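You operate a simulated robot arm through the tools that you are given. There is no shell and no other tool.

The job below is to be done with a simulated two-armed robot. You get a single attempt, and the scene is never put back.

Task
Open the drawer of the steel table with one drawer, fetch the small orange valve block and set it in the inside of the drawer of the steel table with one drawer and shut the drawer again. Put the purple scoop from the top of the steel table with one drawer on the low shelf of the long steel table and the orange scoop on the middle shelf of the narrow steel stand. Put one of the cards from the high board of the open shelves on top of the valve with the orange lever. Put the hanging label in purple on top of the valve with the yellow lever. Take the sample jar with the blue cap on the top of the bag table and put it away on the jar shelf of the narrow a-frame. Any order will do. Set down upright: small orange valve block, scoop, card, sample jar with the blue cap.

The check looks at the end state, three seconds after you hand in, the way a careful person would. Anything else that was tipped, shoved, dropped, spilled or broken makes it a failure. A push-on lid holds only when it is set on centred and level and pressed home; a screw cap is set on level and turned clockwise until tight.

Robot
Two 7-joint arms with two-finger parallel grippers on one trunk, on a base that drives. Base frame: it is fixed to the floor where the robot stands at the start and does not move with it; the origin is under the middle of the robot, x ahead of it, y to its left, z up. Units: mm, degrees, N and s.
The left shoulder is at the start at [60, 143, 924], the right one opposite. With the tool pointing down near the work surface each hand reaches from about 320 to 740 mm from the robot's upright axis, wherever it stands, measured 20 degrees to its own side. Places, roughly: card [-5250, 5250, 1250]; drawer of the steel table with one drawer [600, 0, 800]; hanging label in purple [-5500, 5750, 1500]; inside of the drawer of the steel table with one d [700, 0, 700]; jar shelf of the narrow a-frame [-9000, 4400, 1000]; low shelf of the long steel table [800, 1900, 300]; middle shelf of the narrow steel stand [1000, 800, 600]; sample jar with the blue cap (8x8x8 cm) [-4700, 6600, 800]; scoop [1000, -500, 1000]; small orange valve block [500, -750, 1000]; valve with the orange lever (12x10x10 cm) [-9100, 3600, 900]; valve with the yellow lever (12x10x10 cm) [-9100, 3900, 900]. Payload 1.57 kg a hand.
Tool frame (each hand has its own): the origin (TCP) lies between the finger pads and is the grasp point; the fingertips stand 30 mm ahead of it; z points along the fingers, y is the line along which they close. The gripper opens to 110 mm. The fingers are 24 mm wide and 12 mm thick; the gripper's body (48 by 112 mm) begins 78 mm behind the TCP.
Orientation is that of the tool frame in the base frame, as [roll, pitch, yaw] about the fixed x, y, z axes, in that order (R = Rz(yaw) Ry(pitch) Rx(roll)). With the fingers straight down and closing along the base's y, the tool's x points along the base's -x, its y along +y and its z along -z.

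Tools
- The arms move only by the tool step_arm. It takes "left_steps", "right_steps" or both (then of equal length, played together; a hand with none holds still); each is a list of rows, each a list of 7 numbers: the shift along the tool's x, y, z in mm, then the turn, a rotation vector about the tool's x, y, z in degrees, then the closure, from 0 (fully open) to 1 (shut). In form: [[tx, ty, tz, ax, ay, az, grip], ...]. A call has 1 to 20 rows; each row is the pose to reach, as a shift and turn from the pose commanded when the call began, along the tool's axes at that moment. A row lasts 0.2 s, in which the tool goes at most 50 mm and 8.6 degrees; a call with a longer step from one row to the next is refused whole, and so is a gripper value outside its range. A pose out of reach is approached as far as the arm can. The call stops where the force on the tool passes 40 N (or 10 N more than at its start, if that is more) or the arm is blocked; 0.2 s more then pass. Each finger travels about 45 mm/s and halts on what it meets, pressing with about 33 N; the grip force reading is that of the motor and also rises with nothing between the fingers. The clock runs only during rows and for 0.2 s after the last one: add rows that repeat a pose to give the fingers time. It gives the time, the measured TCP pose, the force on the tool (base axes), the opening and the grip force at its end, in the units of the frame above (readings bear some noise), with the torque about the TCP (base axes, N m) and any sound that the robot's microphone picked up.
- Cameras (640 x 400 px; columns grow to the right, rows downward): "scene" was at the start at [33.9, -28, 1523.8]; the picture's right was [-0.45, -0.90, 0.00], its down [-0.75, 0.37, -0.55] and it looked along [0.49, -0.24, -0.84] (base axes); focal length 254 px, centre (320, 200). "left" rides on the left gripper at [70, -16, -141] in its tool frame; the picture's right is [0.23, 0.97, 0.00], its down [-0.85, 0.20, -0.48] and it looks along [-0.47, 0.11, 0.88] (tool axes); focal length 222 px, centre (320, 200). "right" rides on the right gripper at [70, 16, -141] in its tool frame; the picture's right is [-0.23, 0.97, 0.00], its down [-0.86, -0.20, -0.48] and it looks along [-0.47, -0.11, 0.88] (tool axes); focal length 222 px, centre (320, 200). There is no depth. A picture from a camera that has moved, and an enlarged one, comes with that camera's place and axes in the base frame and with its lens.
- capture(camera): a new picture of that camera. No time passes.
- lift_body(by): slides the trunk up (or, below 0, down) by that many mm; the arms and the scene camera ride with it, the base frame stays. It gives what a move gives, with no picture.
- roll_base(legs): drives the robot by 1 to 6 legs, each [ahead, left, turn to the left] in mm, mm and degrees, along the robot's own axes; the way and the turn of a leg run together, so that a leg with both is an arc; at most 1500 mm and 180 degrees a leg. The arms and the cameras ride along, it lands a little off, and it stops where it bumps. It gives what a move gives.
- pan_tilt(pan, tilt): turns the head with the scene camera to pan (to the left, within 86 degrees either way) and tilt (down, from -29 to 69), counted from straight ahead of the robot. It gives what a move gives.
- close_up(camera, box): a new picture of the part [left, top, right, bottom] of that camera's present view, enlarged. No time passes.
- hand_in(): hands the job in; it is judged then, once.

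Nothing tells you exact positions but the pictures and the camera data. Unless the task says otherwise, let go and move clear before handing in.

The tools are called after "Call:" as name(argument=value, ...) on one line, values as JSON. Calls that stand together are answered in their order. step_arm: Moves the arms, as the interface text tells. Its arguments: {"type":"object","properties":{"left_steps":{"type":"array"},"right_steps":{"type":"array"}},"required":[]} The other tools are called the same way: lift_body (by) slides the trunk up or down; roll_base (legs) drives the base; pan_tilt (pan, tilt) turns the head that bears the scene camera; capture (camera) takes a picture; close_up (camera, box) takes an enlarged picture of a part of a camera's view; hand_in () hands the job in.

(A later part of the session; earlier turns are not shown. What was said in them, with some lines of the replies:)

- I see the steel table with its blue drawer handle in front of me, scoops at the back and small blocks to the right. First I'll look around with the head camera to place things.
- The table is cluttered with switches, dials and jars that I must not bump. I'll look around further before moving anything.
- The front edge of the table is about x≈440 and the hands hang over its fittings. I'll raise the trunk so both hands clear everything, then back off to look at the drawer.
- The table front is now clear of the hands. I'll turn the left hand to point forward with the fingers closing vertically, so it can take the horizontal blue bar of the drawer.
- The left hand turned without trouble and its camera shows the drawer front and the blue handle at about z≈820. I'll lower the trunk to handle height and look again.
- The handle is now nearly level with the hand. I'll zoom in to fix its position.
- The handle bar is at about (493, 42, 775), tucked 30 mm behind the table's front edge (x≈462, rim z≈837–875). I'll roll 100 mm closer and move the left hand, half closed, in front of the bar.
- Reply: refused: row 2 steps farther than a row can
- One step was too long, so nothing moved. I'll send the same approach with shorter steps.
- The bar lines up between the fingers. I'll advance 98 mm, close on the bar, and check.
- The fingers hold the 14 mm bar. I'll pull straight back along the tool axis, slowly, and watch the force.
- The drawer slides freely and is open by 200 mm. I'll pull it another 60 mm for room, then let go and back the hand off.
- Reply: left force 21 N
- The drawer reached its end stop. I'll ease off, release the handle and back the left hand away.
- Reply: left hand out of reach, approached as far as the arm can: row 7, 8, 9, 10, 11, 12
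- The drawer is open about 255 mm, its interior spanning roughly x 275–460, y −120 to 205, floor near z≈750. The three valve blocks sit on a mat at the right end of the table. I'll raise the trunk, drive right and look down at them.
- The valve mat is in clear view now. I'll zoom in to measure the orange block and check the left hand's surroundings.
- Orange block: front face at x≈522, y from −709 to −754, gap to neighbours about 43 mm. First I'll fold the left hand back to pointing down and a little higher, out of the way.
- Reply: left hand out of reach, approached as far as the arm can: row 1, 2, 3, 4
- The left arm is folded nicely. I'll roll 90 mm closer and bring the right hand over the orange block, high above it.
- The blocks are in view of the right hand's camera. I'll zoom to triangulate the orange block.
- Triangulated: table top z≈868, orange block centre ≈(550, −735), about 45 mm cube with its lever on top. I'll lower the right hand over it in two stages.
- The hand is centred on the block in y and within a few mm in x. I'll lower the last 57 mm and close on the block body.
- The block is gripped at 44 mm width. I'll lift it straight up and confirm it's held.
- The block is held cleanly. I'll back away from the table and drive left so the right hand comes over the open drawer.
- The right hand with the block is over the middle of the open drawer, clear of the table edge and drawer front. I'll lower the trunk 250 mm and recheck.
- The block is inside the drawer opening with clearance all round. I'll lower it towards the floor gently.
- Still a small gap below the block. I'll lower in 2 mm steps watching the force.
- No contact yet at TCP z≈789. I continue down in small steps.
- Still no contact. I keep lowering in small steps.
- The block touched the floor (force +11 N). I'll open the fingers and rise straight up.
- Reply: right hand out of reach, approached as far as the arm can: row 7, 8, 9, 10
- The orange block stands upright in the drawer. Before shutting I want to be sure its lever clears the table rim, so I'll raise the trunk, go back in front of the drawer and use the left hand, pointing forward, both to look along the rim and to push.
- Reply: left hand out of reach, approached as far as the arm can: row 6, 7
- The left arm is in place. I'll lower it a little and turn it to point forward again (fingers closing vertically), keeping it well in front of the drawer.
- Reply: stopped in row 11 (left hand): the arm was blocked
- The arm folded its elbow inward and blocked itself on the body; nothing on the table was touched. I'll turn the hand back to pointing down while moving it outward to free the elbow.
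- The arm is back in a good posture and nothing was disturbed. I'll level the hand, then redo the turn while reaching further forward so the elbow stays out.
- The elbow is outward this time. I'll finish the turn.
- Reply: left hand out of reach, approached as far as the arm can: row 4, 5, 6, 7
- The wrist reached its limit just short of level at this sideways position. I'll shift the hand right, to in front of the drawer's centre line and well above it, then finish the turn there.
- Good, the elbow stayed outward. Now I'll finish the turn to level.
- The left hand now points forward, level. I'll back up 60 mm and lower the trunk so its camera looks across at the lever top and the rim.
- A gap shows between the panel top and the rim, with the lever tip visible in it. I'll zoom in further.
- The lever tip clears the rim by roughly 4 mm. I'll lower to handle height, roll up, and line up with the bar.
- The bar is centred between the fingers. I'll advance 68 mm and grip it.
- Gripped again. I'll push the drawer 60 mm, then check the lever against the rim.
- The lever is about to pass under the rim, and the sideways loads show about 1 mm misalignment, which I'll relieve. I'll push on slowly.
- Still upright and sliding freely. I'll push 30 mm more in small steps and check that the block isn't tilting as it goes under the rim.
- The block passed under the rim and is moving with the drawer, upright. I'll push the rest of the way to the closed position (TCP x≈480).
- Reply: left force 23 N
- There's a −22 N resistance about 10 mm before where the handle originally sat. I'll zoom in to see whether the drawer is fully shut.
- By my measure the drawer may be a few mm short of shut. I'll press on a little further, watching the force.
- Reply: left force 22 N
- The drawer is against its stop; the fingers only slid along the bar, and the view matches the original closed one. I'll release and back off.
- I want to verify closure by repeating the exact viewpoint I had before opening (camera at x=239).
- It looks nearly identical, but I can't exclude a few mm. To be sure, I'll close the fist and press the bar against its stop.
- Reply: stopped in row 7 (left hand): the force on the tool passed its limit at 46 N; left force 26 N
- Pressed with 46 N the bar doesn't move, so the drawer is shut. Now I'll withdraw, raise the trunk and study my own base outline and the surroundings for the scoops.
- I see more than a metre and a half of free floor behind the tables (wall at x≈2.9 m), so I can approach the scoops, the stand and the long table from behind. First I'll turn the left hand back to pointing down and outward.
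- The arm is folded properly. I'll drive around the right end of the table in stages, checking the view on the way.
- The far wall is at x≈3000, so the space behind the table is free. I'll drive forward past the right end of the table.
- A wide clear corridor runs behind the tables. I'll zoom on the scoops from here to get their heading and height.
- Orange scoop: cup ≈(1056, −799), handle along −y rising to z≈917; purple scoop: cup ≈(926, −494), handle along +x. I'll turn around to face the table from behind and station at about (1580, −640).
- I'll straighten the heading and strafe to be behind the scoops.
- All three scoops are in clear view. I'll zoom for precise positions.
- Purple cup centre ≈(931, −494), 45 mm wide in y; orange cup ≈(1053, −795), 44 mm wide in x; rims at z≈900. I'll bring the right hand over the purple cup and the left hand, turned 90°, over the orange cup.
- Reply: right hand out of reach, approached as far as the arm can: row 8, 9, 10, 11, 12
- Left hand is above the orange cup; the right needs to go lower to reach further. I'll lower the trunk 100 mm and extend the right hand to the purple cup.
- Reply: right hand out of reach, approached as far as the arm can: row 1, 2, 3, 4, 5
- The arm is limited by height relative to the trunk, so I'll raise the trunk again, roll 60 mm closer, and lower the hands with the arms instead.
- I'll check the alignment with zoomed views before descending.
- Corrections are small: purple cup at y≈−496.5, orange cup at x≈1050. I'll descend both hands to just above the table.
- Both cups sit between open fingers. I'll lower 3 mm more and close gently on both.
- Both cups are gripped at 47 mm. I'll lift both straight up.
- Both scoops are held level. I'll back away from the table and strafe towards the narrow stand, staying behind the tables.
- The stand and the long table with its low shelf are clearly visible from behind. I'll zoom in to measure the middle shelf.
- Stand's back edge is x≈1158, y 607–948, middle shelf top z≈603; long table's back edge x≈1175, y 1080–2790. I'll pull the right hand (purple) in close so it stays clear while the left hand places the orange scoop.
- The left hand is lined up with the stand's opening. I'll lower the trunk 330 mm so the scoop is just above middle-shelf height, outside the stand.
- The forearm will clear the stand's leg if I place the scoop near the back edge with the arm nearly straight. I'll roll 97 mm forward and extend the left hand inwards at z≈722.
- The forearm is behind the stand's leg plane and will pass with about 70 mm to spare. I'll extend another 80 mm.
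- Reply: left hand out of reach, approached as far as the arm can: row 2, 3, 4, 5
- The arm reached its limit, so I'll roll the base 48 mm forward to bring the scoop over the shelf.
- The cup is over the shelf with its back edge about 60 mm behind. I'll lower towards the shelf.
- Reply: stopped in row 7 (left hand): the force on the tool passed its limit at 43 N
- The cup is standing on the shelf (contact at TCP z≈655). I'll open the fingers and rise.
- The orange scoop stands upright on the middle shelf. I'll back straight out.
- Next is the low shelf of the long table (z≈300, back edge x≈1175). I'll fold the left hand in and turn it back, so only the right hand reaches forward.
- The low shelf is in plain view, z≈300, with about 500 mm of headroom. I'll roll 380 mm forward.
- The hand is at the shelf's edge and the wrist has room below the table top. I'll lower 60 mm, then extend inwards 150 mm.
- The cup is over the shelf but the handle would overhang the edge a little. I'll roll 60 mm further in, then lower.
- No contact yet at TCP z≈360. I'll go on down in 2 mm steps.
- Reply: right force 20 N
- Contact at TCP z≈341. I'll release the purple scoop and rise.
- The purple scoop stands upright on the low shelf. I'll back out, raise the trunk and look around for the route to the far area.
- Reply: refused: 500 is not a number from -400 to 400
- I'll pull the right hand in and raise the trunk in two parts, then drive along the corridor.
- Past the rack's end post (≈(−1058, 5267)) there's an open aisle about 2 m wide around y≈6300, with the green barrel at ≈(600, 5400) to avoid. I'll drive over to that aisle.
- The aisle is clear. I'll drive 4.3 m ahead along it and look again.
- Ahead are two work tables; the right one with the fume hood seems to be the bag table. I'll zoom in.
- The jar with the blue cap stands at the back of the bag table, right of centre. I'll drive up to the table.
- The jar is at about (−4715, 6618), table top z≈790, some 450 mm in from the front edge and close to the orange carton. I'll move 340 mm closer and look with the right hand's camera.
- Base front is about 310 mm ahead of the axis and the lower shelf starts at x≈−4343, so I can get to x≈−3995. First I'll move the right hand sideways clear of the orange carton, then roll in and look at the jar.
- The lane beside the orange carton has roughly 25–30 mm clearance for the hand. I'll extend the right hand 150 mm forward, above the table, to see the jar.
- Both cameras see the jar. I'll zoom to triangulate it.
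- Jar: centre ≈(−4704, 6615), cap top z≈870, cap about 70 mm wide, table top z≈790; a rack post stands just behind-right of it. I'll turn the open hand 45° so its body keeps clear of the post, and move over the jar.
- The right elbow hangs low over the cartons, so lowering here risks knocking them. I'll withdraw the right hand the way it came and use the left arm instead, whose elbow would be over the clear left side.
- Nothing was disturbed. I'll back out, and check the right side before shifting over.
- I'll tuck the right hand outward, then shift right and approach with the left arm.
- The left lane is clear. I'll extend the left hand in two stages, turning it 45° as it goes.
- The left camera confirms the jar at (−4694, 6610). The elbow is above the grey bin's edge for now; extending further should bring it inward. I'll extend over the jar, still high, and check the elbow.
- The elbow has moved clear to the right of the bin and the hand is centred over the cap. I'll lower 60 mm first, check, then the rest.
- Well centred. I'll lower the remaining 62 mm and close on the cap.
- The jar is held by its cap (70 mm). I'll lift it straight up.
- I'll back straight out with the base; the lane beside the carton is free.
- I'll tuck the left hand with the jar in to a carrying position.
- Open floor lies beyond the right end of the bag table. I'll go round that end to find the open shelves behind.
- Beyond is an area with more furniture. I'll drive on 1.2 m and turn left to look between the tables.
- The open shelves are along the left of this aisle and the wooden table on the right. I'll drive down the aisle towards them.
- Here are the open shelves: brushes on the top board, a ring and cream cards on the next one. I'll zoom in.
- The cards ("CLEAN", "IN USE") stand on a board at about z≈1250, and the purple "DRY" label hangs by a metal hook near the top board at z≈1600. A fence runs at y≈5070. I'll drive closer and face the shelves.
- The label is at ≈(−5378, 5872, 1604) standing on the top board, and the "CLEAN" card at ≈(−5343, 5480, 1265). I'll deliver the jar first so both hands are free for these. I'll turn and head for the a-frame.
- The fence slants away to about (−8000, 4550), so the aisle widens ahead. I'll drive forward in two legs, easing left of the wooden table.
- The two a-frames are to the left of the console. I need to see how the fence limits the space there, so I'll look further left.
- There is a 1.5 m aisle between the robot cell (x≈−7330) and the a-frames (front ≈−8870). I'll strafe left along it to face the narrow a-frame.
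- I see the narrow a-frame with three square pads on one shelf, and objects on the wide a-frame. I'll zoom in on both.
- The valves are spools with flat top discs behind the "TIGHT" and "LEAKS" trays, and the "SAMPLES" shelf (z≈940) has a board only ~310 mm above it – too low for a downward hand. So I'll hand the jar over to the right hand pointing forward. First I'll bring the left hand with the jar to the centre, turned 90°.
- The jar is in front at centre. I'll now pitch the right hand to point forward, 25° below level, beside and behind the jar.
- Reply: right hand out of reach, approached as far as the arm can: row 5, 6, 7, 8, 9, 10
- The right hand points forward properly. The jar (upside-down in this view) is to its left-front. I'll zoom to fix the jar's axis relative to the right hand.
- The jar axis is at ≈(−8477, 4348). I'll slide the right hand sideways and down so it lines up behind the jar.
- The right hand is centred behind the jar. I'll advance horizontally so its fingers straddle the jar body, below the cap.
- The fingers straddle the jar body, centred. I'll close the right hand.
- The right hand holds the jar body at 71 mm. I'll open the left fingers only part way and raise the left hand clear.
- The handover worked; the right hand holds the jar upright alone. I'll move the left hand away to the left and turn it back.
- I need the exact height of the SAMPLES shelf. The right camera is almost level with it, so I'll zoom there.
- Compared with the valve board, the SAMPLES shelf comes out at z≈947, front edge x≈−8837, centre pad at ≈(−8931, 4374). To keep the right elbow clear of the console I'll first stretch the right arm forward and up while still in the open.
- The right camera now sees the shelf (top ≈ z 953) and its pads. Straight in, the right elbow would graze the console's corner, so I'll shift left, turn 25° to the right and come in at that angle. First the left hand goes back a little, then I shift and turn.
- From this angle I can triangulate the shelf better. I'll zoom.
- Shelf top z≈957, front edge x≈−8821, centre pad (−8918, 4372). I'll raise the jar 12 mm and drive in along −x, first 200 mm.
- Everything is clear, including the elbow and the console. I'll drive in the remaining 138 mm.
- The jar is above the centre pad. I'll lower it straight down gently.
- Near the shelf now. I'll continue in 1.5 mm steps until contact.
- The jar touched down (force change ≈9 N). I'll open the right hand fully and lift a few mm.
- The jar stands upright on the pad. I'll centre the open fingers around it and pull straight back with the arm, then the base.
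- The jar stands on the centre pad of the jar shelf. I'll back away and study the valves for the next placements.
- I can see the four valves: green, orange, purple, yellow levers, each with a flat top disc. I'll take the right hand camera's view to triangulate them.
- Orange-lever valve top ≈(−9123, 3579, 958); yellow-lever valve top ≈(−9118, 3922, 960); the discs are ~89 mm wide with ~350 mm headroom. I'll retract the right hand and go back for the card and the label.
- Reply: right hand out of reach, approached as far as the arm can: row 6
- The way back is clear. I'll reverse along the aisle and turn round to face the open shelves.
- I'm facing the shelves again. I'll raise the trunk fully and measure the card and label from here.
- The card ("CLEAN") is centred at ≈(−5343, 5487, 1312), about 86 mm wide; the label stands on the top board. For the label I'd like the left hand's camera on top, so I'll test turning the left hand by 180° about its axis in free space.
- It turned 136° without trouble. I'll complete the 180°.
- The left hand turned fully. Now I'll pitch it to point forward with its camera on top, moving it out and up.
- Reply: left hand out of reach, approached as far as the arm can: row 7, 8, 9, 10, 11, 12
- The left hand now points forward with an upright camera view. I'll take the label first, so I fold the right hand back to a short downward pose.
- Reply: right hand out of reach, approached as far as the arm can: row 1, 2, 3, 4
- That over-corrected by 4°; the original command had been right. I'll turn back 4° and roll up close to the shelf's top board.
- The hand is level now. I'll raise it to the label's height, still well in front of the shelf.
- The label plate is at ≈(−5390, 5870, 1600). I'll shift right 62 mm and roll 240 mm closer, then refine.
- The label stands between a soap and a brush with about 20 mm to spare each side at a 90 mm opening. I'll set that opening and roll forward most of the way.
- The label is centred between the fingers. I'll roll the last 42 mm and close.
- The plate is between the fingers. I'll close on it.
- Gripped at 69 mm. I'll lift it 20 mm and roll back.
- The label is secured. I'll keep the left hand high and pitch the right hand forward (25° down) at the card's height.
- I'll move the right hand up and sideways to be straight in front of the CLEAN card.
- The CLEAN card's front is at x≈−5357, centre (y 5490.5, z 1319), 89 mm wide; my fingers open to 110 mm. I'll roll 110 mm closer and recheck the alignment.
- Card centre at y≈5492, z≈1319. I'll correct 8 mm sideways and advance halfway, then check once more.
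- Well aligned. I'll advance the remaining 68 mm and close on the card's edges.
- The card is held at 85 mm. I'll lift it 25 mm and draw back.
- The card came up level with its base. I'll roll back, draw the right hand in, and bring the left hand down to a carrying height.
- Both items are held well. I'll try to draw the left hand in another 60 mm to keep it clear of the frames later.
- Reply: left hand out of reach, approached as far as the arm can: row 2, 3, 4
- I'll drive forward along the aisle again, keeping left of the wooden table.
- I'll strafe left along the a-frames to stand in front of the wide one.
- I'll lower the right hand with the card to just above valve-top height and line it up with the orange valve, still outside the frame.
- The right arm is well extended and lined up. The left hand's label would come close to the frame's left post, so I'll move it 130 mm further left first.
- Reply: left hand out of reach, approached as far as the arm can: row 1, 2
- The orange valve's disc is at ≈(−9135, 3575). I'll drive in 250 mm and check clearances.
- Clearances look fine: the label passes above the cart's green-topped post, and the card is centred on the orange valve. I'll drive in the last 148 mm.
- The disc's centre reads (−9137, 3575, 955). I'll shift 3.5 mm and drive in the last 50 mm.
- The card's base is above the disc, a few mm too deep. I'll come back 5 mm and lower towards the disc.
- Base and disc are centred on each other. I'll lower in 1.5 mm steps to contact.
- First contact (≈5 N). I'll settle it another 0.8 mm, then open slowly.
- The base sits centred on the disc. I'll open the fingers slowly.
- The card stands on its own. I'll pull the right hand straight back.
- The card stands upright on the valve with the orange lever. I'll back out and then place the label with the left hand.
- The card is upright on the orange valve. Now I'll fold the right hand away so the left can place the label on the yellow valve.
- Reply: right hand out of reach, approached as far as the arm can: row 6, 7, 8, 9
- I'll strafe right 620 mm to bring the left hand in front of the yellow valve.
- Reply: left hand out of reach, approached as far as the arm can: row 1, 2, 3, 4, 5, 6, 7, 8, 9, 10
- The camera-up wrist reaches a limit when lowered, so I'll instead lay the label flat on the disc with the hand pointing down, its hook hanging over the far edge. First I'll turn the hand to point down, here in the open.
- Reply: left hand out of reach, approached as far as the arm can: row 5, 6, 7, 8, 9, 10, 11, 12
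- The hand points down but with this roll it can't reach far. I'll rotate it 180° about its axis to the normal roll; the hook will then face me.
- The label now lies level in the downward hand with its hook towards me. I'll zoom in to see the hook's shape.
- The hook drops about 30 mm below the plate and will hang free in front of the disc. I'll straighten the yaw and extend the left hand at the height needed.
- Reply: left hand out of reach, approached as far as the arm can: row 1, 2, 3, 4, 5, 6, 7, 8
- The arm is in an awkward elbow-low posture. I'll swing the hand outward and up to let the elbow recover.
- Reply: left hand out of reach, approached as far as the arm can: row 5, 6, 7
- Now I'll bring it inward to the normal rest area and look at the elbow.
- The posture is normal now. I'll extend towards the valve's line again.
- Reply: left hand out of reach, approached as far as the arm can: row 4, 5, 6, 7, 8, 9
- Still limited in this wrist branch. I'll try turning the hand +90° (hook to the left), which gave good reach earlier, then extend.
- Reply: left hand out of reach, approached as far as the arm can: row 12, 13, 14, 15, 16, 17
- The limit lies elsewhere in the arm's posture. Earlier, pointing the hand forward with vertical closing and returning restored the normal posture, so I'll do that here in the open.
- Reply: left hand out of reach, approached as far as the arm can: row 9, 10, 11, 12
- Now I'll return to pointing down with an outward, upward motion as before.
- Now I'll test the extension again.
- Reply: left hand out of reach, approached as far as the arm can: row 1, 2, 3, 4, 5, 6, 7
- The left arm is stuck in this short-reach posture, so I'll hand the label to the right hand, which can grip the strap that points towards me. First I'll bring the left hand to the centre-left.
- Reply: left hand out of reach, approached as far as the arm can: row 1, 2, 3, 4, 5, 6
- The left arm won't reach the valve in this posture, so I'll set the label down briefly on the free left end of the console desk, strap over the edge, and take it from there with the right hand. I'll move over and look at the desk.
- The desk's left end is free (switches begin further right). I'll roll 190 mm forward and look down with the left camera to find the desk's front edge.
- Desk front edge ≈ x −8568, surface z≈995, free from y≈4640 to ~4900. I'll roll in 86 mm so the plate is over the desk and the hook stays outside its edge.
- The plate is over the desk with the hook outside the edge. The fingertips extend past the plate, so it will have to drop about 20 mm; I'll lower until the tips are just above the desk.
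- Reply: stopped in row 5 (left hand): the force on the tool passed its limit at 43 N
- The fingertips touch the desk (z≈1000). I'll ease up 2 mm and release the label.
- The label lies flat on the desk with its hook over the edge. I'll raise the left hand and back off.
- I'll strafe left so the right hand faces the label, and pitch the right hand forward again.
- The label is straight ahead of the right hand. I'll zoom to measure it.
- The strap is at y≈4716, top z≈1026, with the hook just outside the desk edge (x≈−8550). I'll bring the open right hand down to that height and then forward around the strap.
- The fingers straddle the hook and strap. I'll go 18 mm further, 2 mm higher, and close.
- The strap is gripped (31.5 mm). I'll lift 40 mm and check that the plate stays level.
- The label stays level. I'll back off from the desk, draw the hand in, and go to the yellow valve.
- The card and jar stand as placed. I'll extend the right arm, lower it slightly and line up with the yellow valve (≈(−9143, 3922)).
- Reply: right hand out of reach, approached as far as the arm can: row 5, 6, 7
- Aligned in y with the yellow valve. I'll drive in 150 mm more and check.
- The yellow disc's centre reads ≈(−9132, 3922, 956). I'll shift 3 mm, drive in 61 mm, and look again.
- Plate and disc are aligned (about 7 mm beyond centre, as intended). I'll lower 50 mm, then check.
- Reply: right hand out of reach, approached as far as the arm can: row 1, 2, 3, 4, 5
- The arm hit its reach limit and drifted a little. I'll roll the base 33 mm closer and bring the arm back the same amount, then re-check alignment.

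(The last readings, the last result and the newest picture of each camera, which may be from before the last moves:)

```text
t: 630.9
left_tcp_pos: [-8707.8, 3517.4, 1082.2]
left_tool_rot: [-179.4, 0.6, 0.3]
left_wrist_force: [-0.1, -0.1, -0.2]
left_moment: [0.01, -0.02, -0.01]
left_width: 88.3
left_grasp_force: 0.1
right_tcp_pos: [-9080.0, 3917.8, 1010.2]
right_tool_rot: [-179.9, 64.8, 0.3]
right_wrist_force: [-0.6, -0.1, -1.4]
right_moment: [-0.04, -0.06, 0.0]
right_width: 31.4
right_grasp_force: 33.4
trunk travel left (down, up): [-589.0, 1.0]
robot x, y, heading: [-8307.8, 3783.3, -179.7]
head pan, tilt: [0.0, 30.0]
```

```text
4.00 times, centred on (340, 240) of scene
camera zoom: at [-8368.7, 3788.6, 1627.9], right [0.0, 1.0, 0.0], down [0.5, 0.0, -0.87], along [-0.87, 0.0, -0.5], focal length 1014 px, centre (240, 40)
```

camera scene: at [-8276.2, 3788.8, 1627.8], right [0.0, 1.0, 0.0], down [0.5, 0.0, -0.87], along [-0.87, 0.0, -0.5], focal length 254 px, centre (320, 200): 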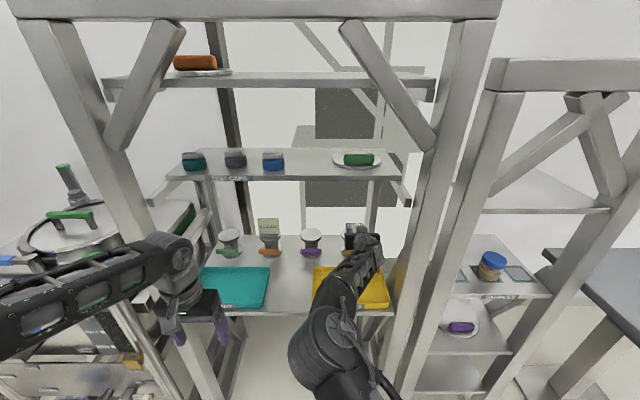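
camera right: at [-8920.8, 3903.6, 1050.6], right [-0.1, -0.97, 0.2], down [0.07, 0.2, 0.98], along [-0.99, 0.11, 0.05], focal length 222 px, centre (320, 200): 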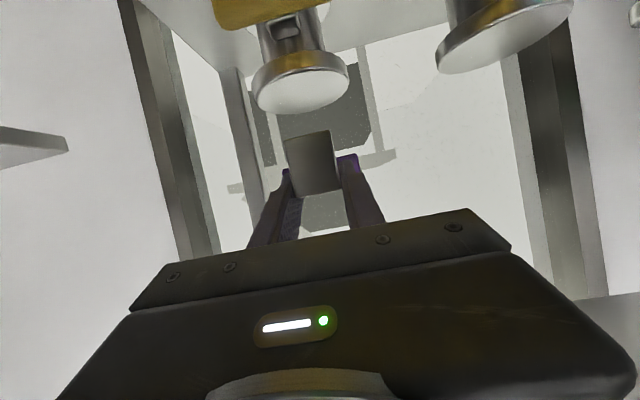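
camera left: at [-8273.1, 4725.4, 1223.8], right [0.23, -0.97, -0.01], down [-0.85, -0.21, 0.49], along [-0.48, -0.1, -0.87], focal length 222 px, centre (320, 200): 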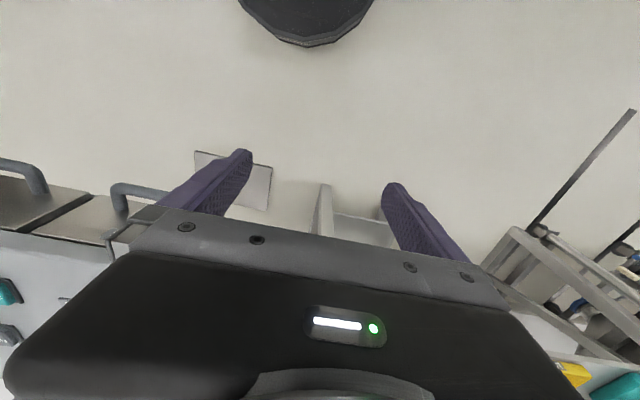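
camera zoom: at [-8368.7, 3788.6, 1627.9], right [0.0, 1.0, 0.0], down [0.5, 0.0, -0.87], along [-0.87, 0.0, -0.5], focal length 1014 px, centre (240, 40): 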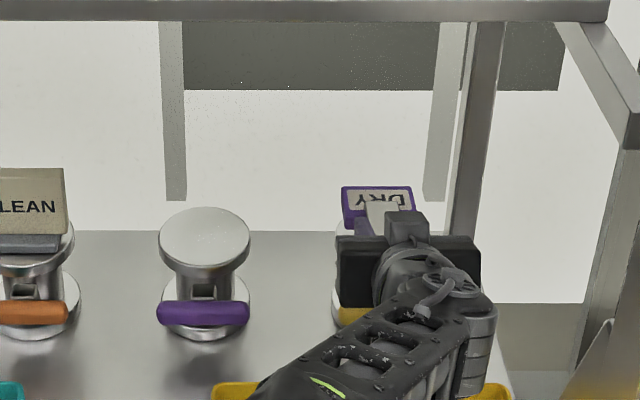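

Alignment is good again; 2.5 mm sideways correction. I'll lower towards the disc.

Call:
step_arm(right_steps=[[5, -2.5, 2, 0, 0, 0, 0.8], [10, -2.5, 4.6, 0, 0, 0, 0.8], [14.5, -2.5, 6.8, 0, 0, 0, 0.8], [14.5, -2.5, 6.8, 0, 0, 0, 0.8]])

Call:
step_arm(right_steps=[[1.4, 0, 0.6, 0, 0, 0, 0.8], [2.7, 0, 1.3, 0, 0, 0, 0.8], [2.7, 0, 1.3, 0, 0, 0, 0.8]])

Call:
close_up(camera="right", box=[220, 40, 420, 220])

```text
t: 631.9
left_tcp_pos: [-8708.4, 3518.7, 1082.4]
left_tool_rot: [-179.5, 0.7, 0.3]
left_wrist_force: [-0.6, -0.2, -0.4]
left_moment: [0.0, 0.0, 0.01]
left_width: 88.1
left_grasp_force: 0.0
right_tcp_pos: [-9081.3, 3919.2, 994.6]
right_tool_rot: [-179.9, 64.8, 0.4]
right_wrist_force: [-0.5, 0.4, -0.4]
right_moment: [0.01, -0.02, -0.01]
right_width: 31.6
right_grasp_force: 32.7
trunk travel left (down, up): [-589.0, 1.0]
robot x, y, heading: [-8306.3, 3785.2, -180.0]
head pan, tilt: [0.0, 30.0]
```

```text
t: 632.7
left_tcp_pos: [-8709.0, 3518.7, 1082.8]
left_tool_rot: [-179.3, 0.7, 0.4]
left_wrist_force: [-0.1, 0.3, 0.2]
left_moment: [-0.03, 0.0, 0.02]
left_width: 88.1
left_grasp_force: 0.0
right_tcp_pos: [-9081.8, 3919.4, 992.0]
right_tool_rot: [-179.8, 64.9, 0.4]
right_wrist_force: [-1.0, 0.2, -1.4]
right_moment: [-0.02, -0.03, 0.03]
right_width: 31.6
right_grasp_force: 33.3
trunk travel left (down, up): [-589.0, 1.0]
robot x, y, heading: [-8309.9, 3788.9, -179.9]
head pan, tilt: [0.0, 30.0]
```

```text
2.22 times, centred on (320, 130) of right
camera zoom: at [-8921.8, 3905.3, 988.9], right [-0.09, -0.97, 0.2], down [0.07, 0.2, 0.98], along [-0.99, 0.11, 0.05], focal length 494 px, centre (320, 356)
```

zoom: 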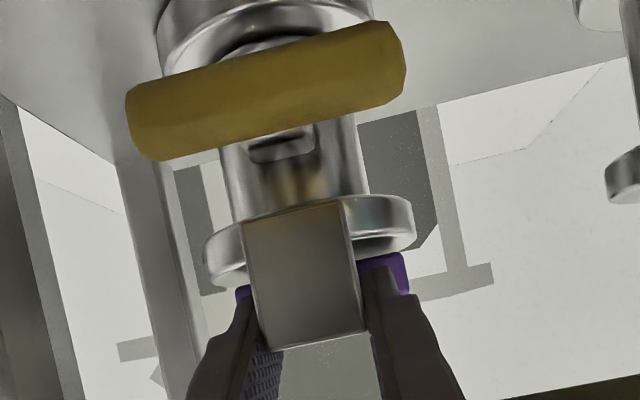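

Very near. I'll continue in 1.5 mm steps until contact.

Call:
step_arm(right_steps=[[1.4, 0, 0.6, 0, 0, 0, 0.8], [2.7, 0, 1.3, 0, 0, 0, 0.8], [2.7, 0, 1.3, 0, 0, 0, 0.8]])

Call:
step_arm(right_steps=[[1.4, 0, 0.6, 0, 0, 0, 0.8], [2.7, 0, 1.3, 0, 0, 0, 0.8], [2.7, 0, 1.3, 0, 0, 0, 0.8]])

Call:
close_up(camera="right", box=[220, 40, 420, 220])

```text
t: 633.5
left_tcp_pos: [-8708.5, 3519.0, 1082.2]
left_tool_rot: [-179.3, 0.7, 0.3]
left_wrist_force: [0.1, -0.8, -0.2]
left_moment: [-0.01, -0.02, 0.07]
left_width: 87.9
left_grasp_force: 0.0
right_tcp_pos: [-9080.7, 3918.9, 988.6]
right_tool_rot: [-179.7, 64.8, 0.4]
right_wrist_force: [-1.0, -0.1, -1.7]
right_moment: [0.04, -0.04, 0.0]
right_width: 31.5
right_grasp_force: 32.6
trunk travel left (down, up): [-589.0, 1.0]
robot x, y, heading: [-8307.7, 3789.1, -179.5]
head pan, tilt: [0.0, 30.0]
```

```text
t: 634.3
left_tcp_pos: [-8707.3, 3517.9, 1082.9]
left_tool_rot: [-179.5, 0.7, 0.3]
left_wrist_force: [-0.7, 0.3, 0.1]
left_moment: [0.02, -0.03, 0.0]
left_width: 88.0
left_grasp_force: 0.1
right_tcp_pos: [-9081.4, 3918.7, 987.8]
right_tool_rot: [-179.7, 65.2, 0.5]
right_wrist_force: [-1.6, 1.1, 6.0]
right_moment: [0.16, 0.27, 0.01]
right_width: 31.6
right_grasp_force: 32.9
trunk travel left (down, up): [-589.0, 1.0]
robot x, y, heading: [-8307.8, 3790.2, -179.8]
head pan, tilt: [0.0, 30.0]
```

```text
2.22 times, centred on (320, 130) of right
camera zoom: at [-8921.6, 3905.0, 984.3], right [-0.09, -0.97, 0.2], down [0.07, 0.2, 0.98], along [-0.99, 0.11, 0.05], focal length 494 px, centre (320, 356)
```

zoom: 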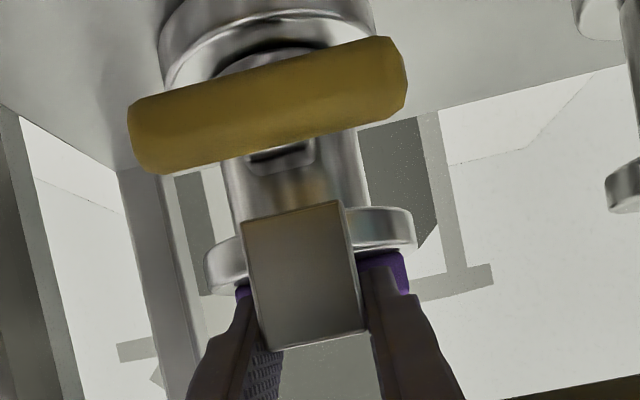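

The plate touched the disc exactly where expected (force +6 N). I'll settle it slightly and open.

Call:
step_arm(right_steps=[[0.5, 0, 0.25, 0, 0, 0, 0.8], [0.5, 0, 0.25, 0, 0, 0, 0.65], [0.5, 0, 0.25, 0, 0, 0, 0.55], [0.5, 0, 0.25, 0, 0, 0, 0.45], [0.5, 0, 0.25, 0, 0, 0, 0.4], [0.5, 0, 0.25, 0, 0, 0, 0.4]])

Call:
capture(camera="right")

Call:
close_up(camera="right", box=[220, 40, 420, 220])

Call:
close_up(camera="scene", box=[260, 190, 420, 290])

```text
t: 635.7
left_tcp_pos: [-8708.7, 3518.7, 1082.8]
left_tool_rot: [-179.3, 0.9, 0.3]
left_wrist_force: [-0.1, 0.4, -0.6]
left_moment: [0.02, 0.03, -0.01]
left_width: 87.9
left_grasp_force: 0.1
right_tcp_pos: [-9081.2, 3919.3, 985.5]
right_tool_rot: [-179.8, 64.7, 0.2]
right_wrist_force: [-0.4, -0.3, 0.4]
right_moment: [0.02, 0.02, 0.0]
right_width: 66.2
right_grasp_force: 0.0
trunk travel left (down, up): [-589.0, 1.0]
robot x, y, heading: [-8307.5, 3787.3, -179.8]
head pan, tilt: [0.0, 30.0]
```

```text
taken
camera right: at [-8921.4, 3905.2, 982.8], right [-0.09, -0.97, 0.2], down [0.07, 0.2, 0.98], along [-0.99, 0.11, 0.05], focal length 222 px, centre (320, 200)
```

right: 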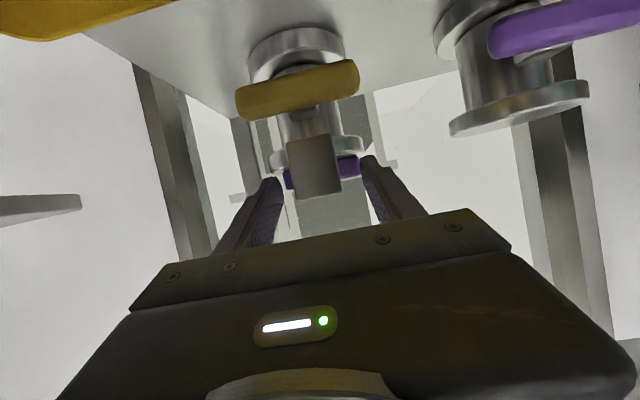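

```text
2.22 times, centred on (320, 130) of right
camera zoom: at [-8921.4, 3905.2, 982.8], right [-0.09, -0.97, 0.2], down [0.07, 0.2, 0.98], along [-0.99, 0.11, 0.05], focal length 494 px, centre (320, 356)
```

zoom: 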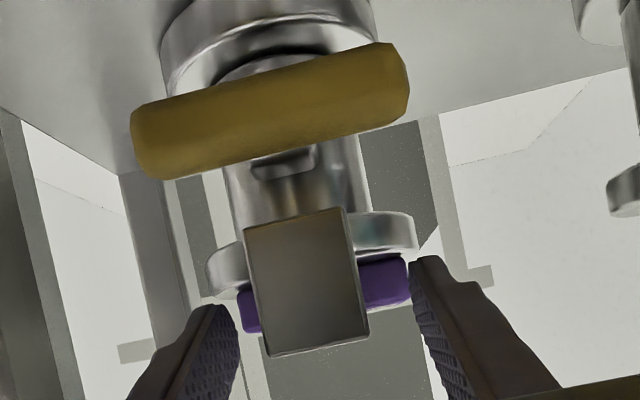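

```text
4.00 times, centred on (340, 240) of scene
camera zoom: at [-8368.3, 3788.6, 1627.9], right [0.0, 1.0, 0.0], down [0.5, 0.0, -0.87], along [-0.87, 0.0, -0.5], focal length 1014 px, centre (240, 40)
```

zoom: 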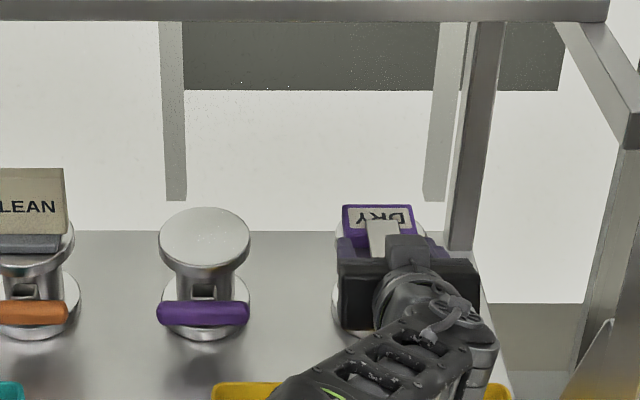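

The label rests level on the disc of the yellow-lever valve. I'll withdraw the hand straight back.

Call:
step_arm(right_steps=[[6.3, 0, -13.6, 0, 0, 0, 0.4], [14.8, 0, -31.7, 0, 0, 0, 0.4], [25.4, 0, -54.4, 0, 0, 0, 0.4], [38, 0, -81.6, 0, 0, 0, 0.4], [46, 0, -99, 0, 0, 0, 0.4], [46, 0, -99, 0, 0, 0, 0.4]])

Call:
capture(camera="right")

Call:
close_up(camera="scene", box=[260, 190, 420, 290])

```text
t: 637.1
left_tcp_pos: [-8707.4, 3519.9, 1081.9]
left_tool_rot: [-179.4, 0.7, 0.3]
left_wrist_force: [0.9, 0.1, 0.1]
left_moment: [0.02, -0.01, 0.0]
left_width: 87.9
left_grasp_force: 0.0
right_tcp_pos: [-8971.4, 3920.5, 985.9]
right_tool_rot: [-179.8, 64.9, 0.3]
right_wrist_force: [1.1, -0.1, 0.5]
right_moment: [0.03, 0.0, 0.0]
right_width: 66.1
right_grasp_force: 0.0
trunk travel left (down, up): [-589.0, 1.0]
robot x, y, heading: [-8310.0, 3784.4, -179.7]
head pan, tilt: [0.0, 30.0]
```

```text
taken
camera right: at [-8812.7, 3905.7, 983.1], right [-0.09, -0.97, 0.2], down [0.07, 0.2, 0.98], along [-0.99, 0.11, 0.05], focal length 222 px, centre (320, 200)
```

right: 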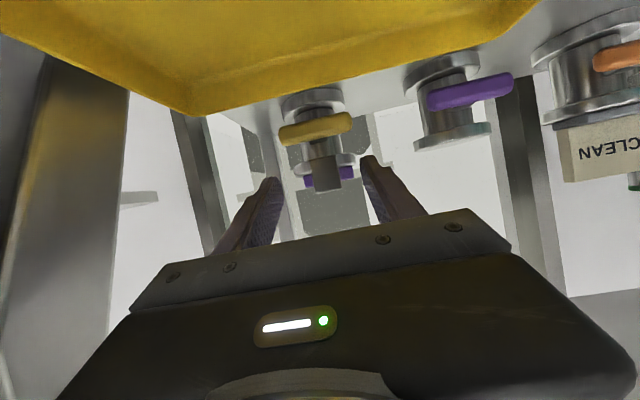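

```text
4.00 times, centred on (340, 240) of scene
camera zoom: at [-8368.5, 3788.6, 1627.9], right [0.0, 1.0, 0.0], down [0.5, 0.0, -0.87], along [-0.87, 0.0, -0.5], focal length 1014 px, centre (240, 40)
```

zoom: 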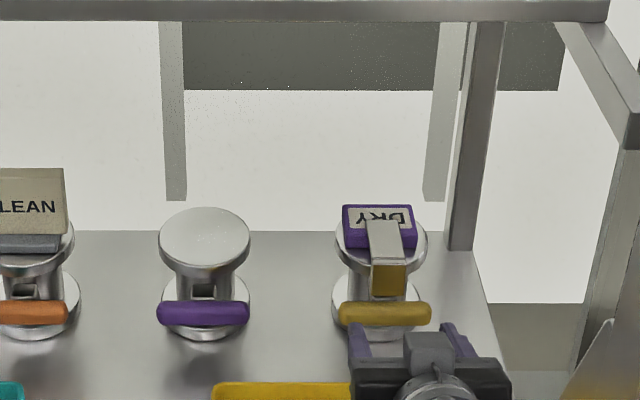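

The label lies squarely on the yellow valve. I'll back out completely and take a last look.

Call:
roll_base(legs=[[-480, 0, 0]])

Call:
pan_tilt(pan=0, tilt=25)

Call:
capture(camera="scene")

Call:
close_up(camera="scene", box=[220, 150, 500, 290])

```text
t: 639.9
left_tcp_pos: [-8228.6, 3520.8, 1082.4]
left_tool_rot: [-179.4, 0.8, 0.4]
left_wrist_force: [0.3, 0.6, 0.0]
left_moment: [-0.01, 0.01, 0.02]
left_width: 88.0
left_grasp_force: 0.1
right_tcp_pos: [-8492.6, 3921.8, 986.0]
right_tool_rot: [-179.8, 64.9, 0.4]
right_wrist_force: [0.0, -0.4, -0.1]
right_moment: [0.01, 0.01, 0.02]
right_width: 65.7
right_grasp_force: 0.0
trunk travel left (down, up): [-589.0, 1.0]
robot x, y, heading: [-7830.8, 3788.3, -179.5]
head pan, tilt: [0.0, 30.0]
```

```text
t: 640.6
left_tcp_pos: [-8230.0, 3519.6, 1082.9]
left_tool_rot: [-179.4, 0.6, 0.4]
left_wrist_force: [0.0, -0.6, -0.9]
left_moment: [-0.01, 0.0, -0.02]
left_width: 88.2
left_grasp_force: 0.0
right_tcp_pos: [-8495.1, 3921.0, 985.4]
right_tool_rot: [-179.8, 64.8, 0.4]
right_wrist_force: [0.3, 0.2, -0.3]
right_moment: [0.0, -0.01, 0.01]
right_width: 65.9
right_grasp_force: 0.0
trunk travel left (down, up): [-589.0, 1.0]
robot x, y, heading: [-7831.7, 3787.8, -180.0]
head pan, tilt: [0.0, 25.0]
```

```text
taken
camera scene: at [-7891.8, 3790.5, 1635.8], right [0.0, 1.0, 0.0], down [0.42, 0.0, -0.91], along [-0.91, 0.0, -0.42], focal length 254 px, centre (320, 200)
```

scene: 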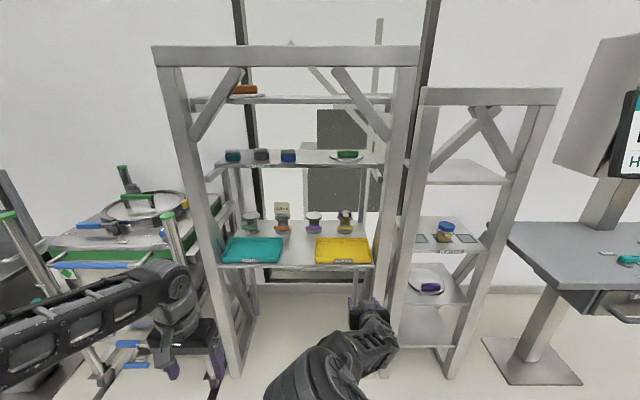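

```text
2.29 times, centred on (360, 220) of scene
camera zoom: at [-7891.8, 3790.5, 1635.8], right [0.0, 1.0, 0.0], down [0.42, 0.0, -0.91], along [-0.91, 0.0, -0.42], focal length 579 px, centre (229, 154)
```

zoom: 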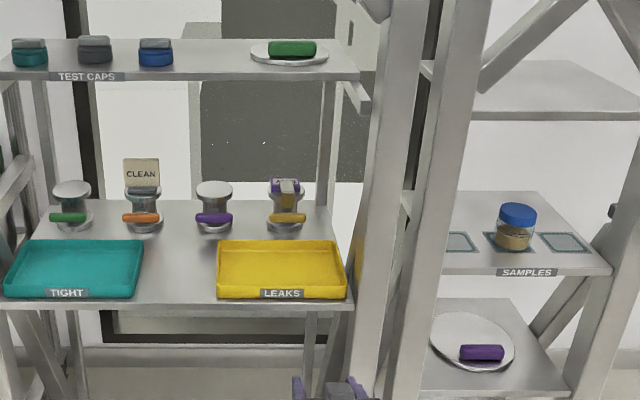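

Everything is in place: valve block shut in the drawer, both scoops on their shelves, card upright on the orange-lever valve, label on the yellow-lever valve, jar upright on the jar shelf, and both hands are empty and clear. I hand the job in.

Call:
hand_in()

```text
The job is handed in.
```

I did every part of the job and handed it in; the result of the check isn't back yet.

- **Small orange valve block:** it stands upright inside the drawer. The drawer is shut against its stop, back at the position it had at the start.
- **Purple scoop:** upright on the low shelf of the long steel table.
- **Orange scoop:** upright on the middle shelf of the narrow steel stand.
- **Card:** I took the one marked "CLEAN". It stands upright on top of the valve with the orange lever.
- **Purple hanging label ("DRY"):** it lies flat on top of the valve with the yellow lever, with its hook hanging over the front edge.
- **Sample jar with the blue cap:** upright on the middle pad of the jar shelf on the narrow a-frame.

- **Label set down on the way:** I laid it for a moment on the left end of the console desk to change hands. It dropped about 20 mm there, the fingertips pressed the desk briefly at about 43 N, and nothing on the console was touched.
- **What I did not recheck:** I looked at the a-frames again just before handing in. I did not go back to the drawer table or the two scoop shelves after leaving them.

Both hands were empty and clear of everything at the end.
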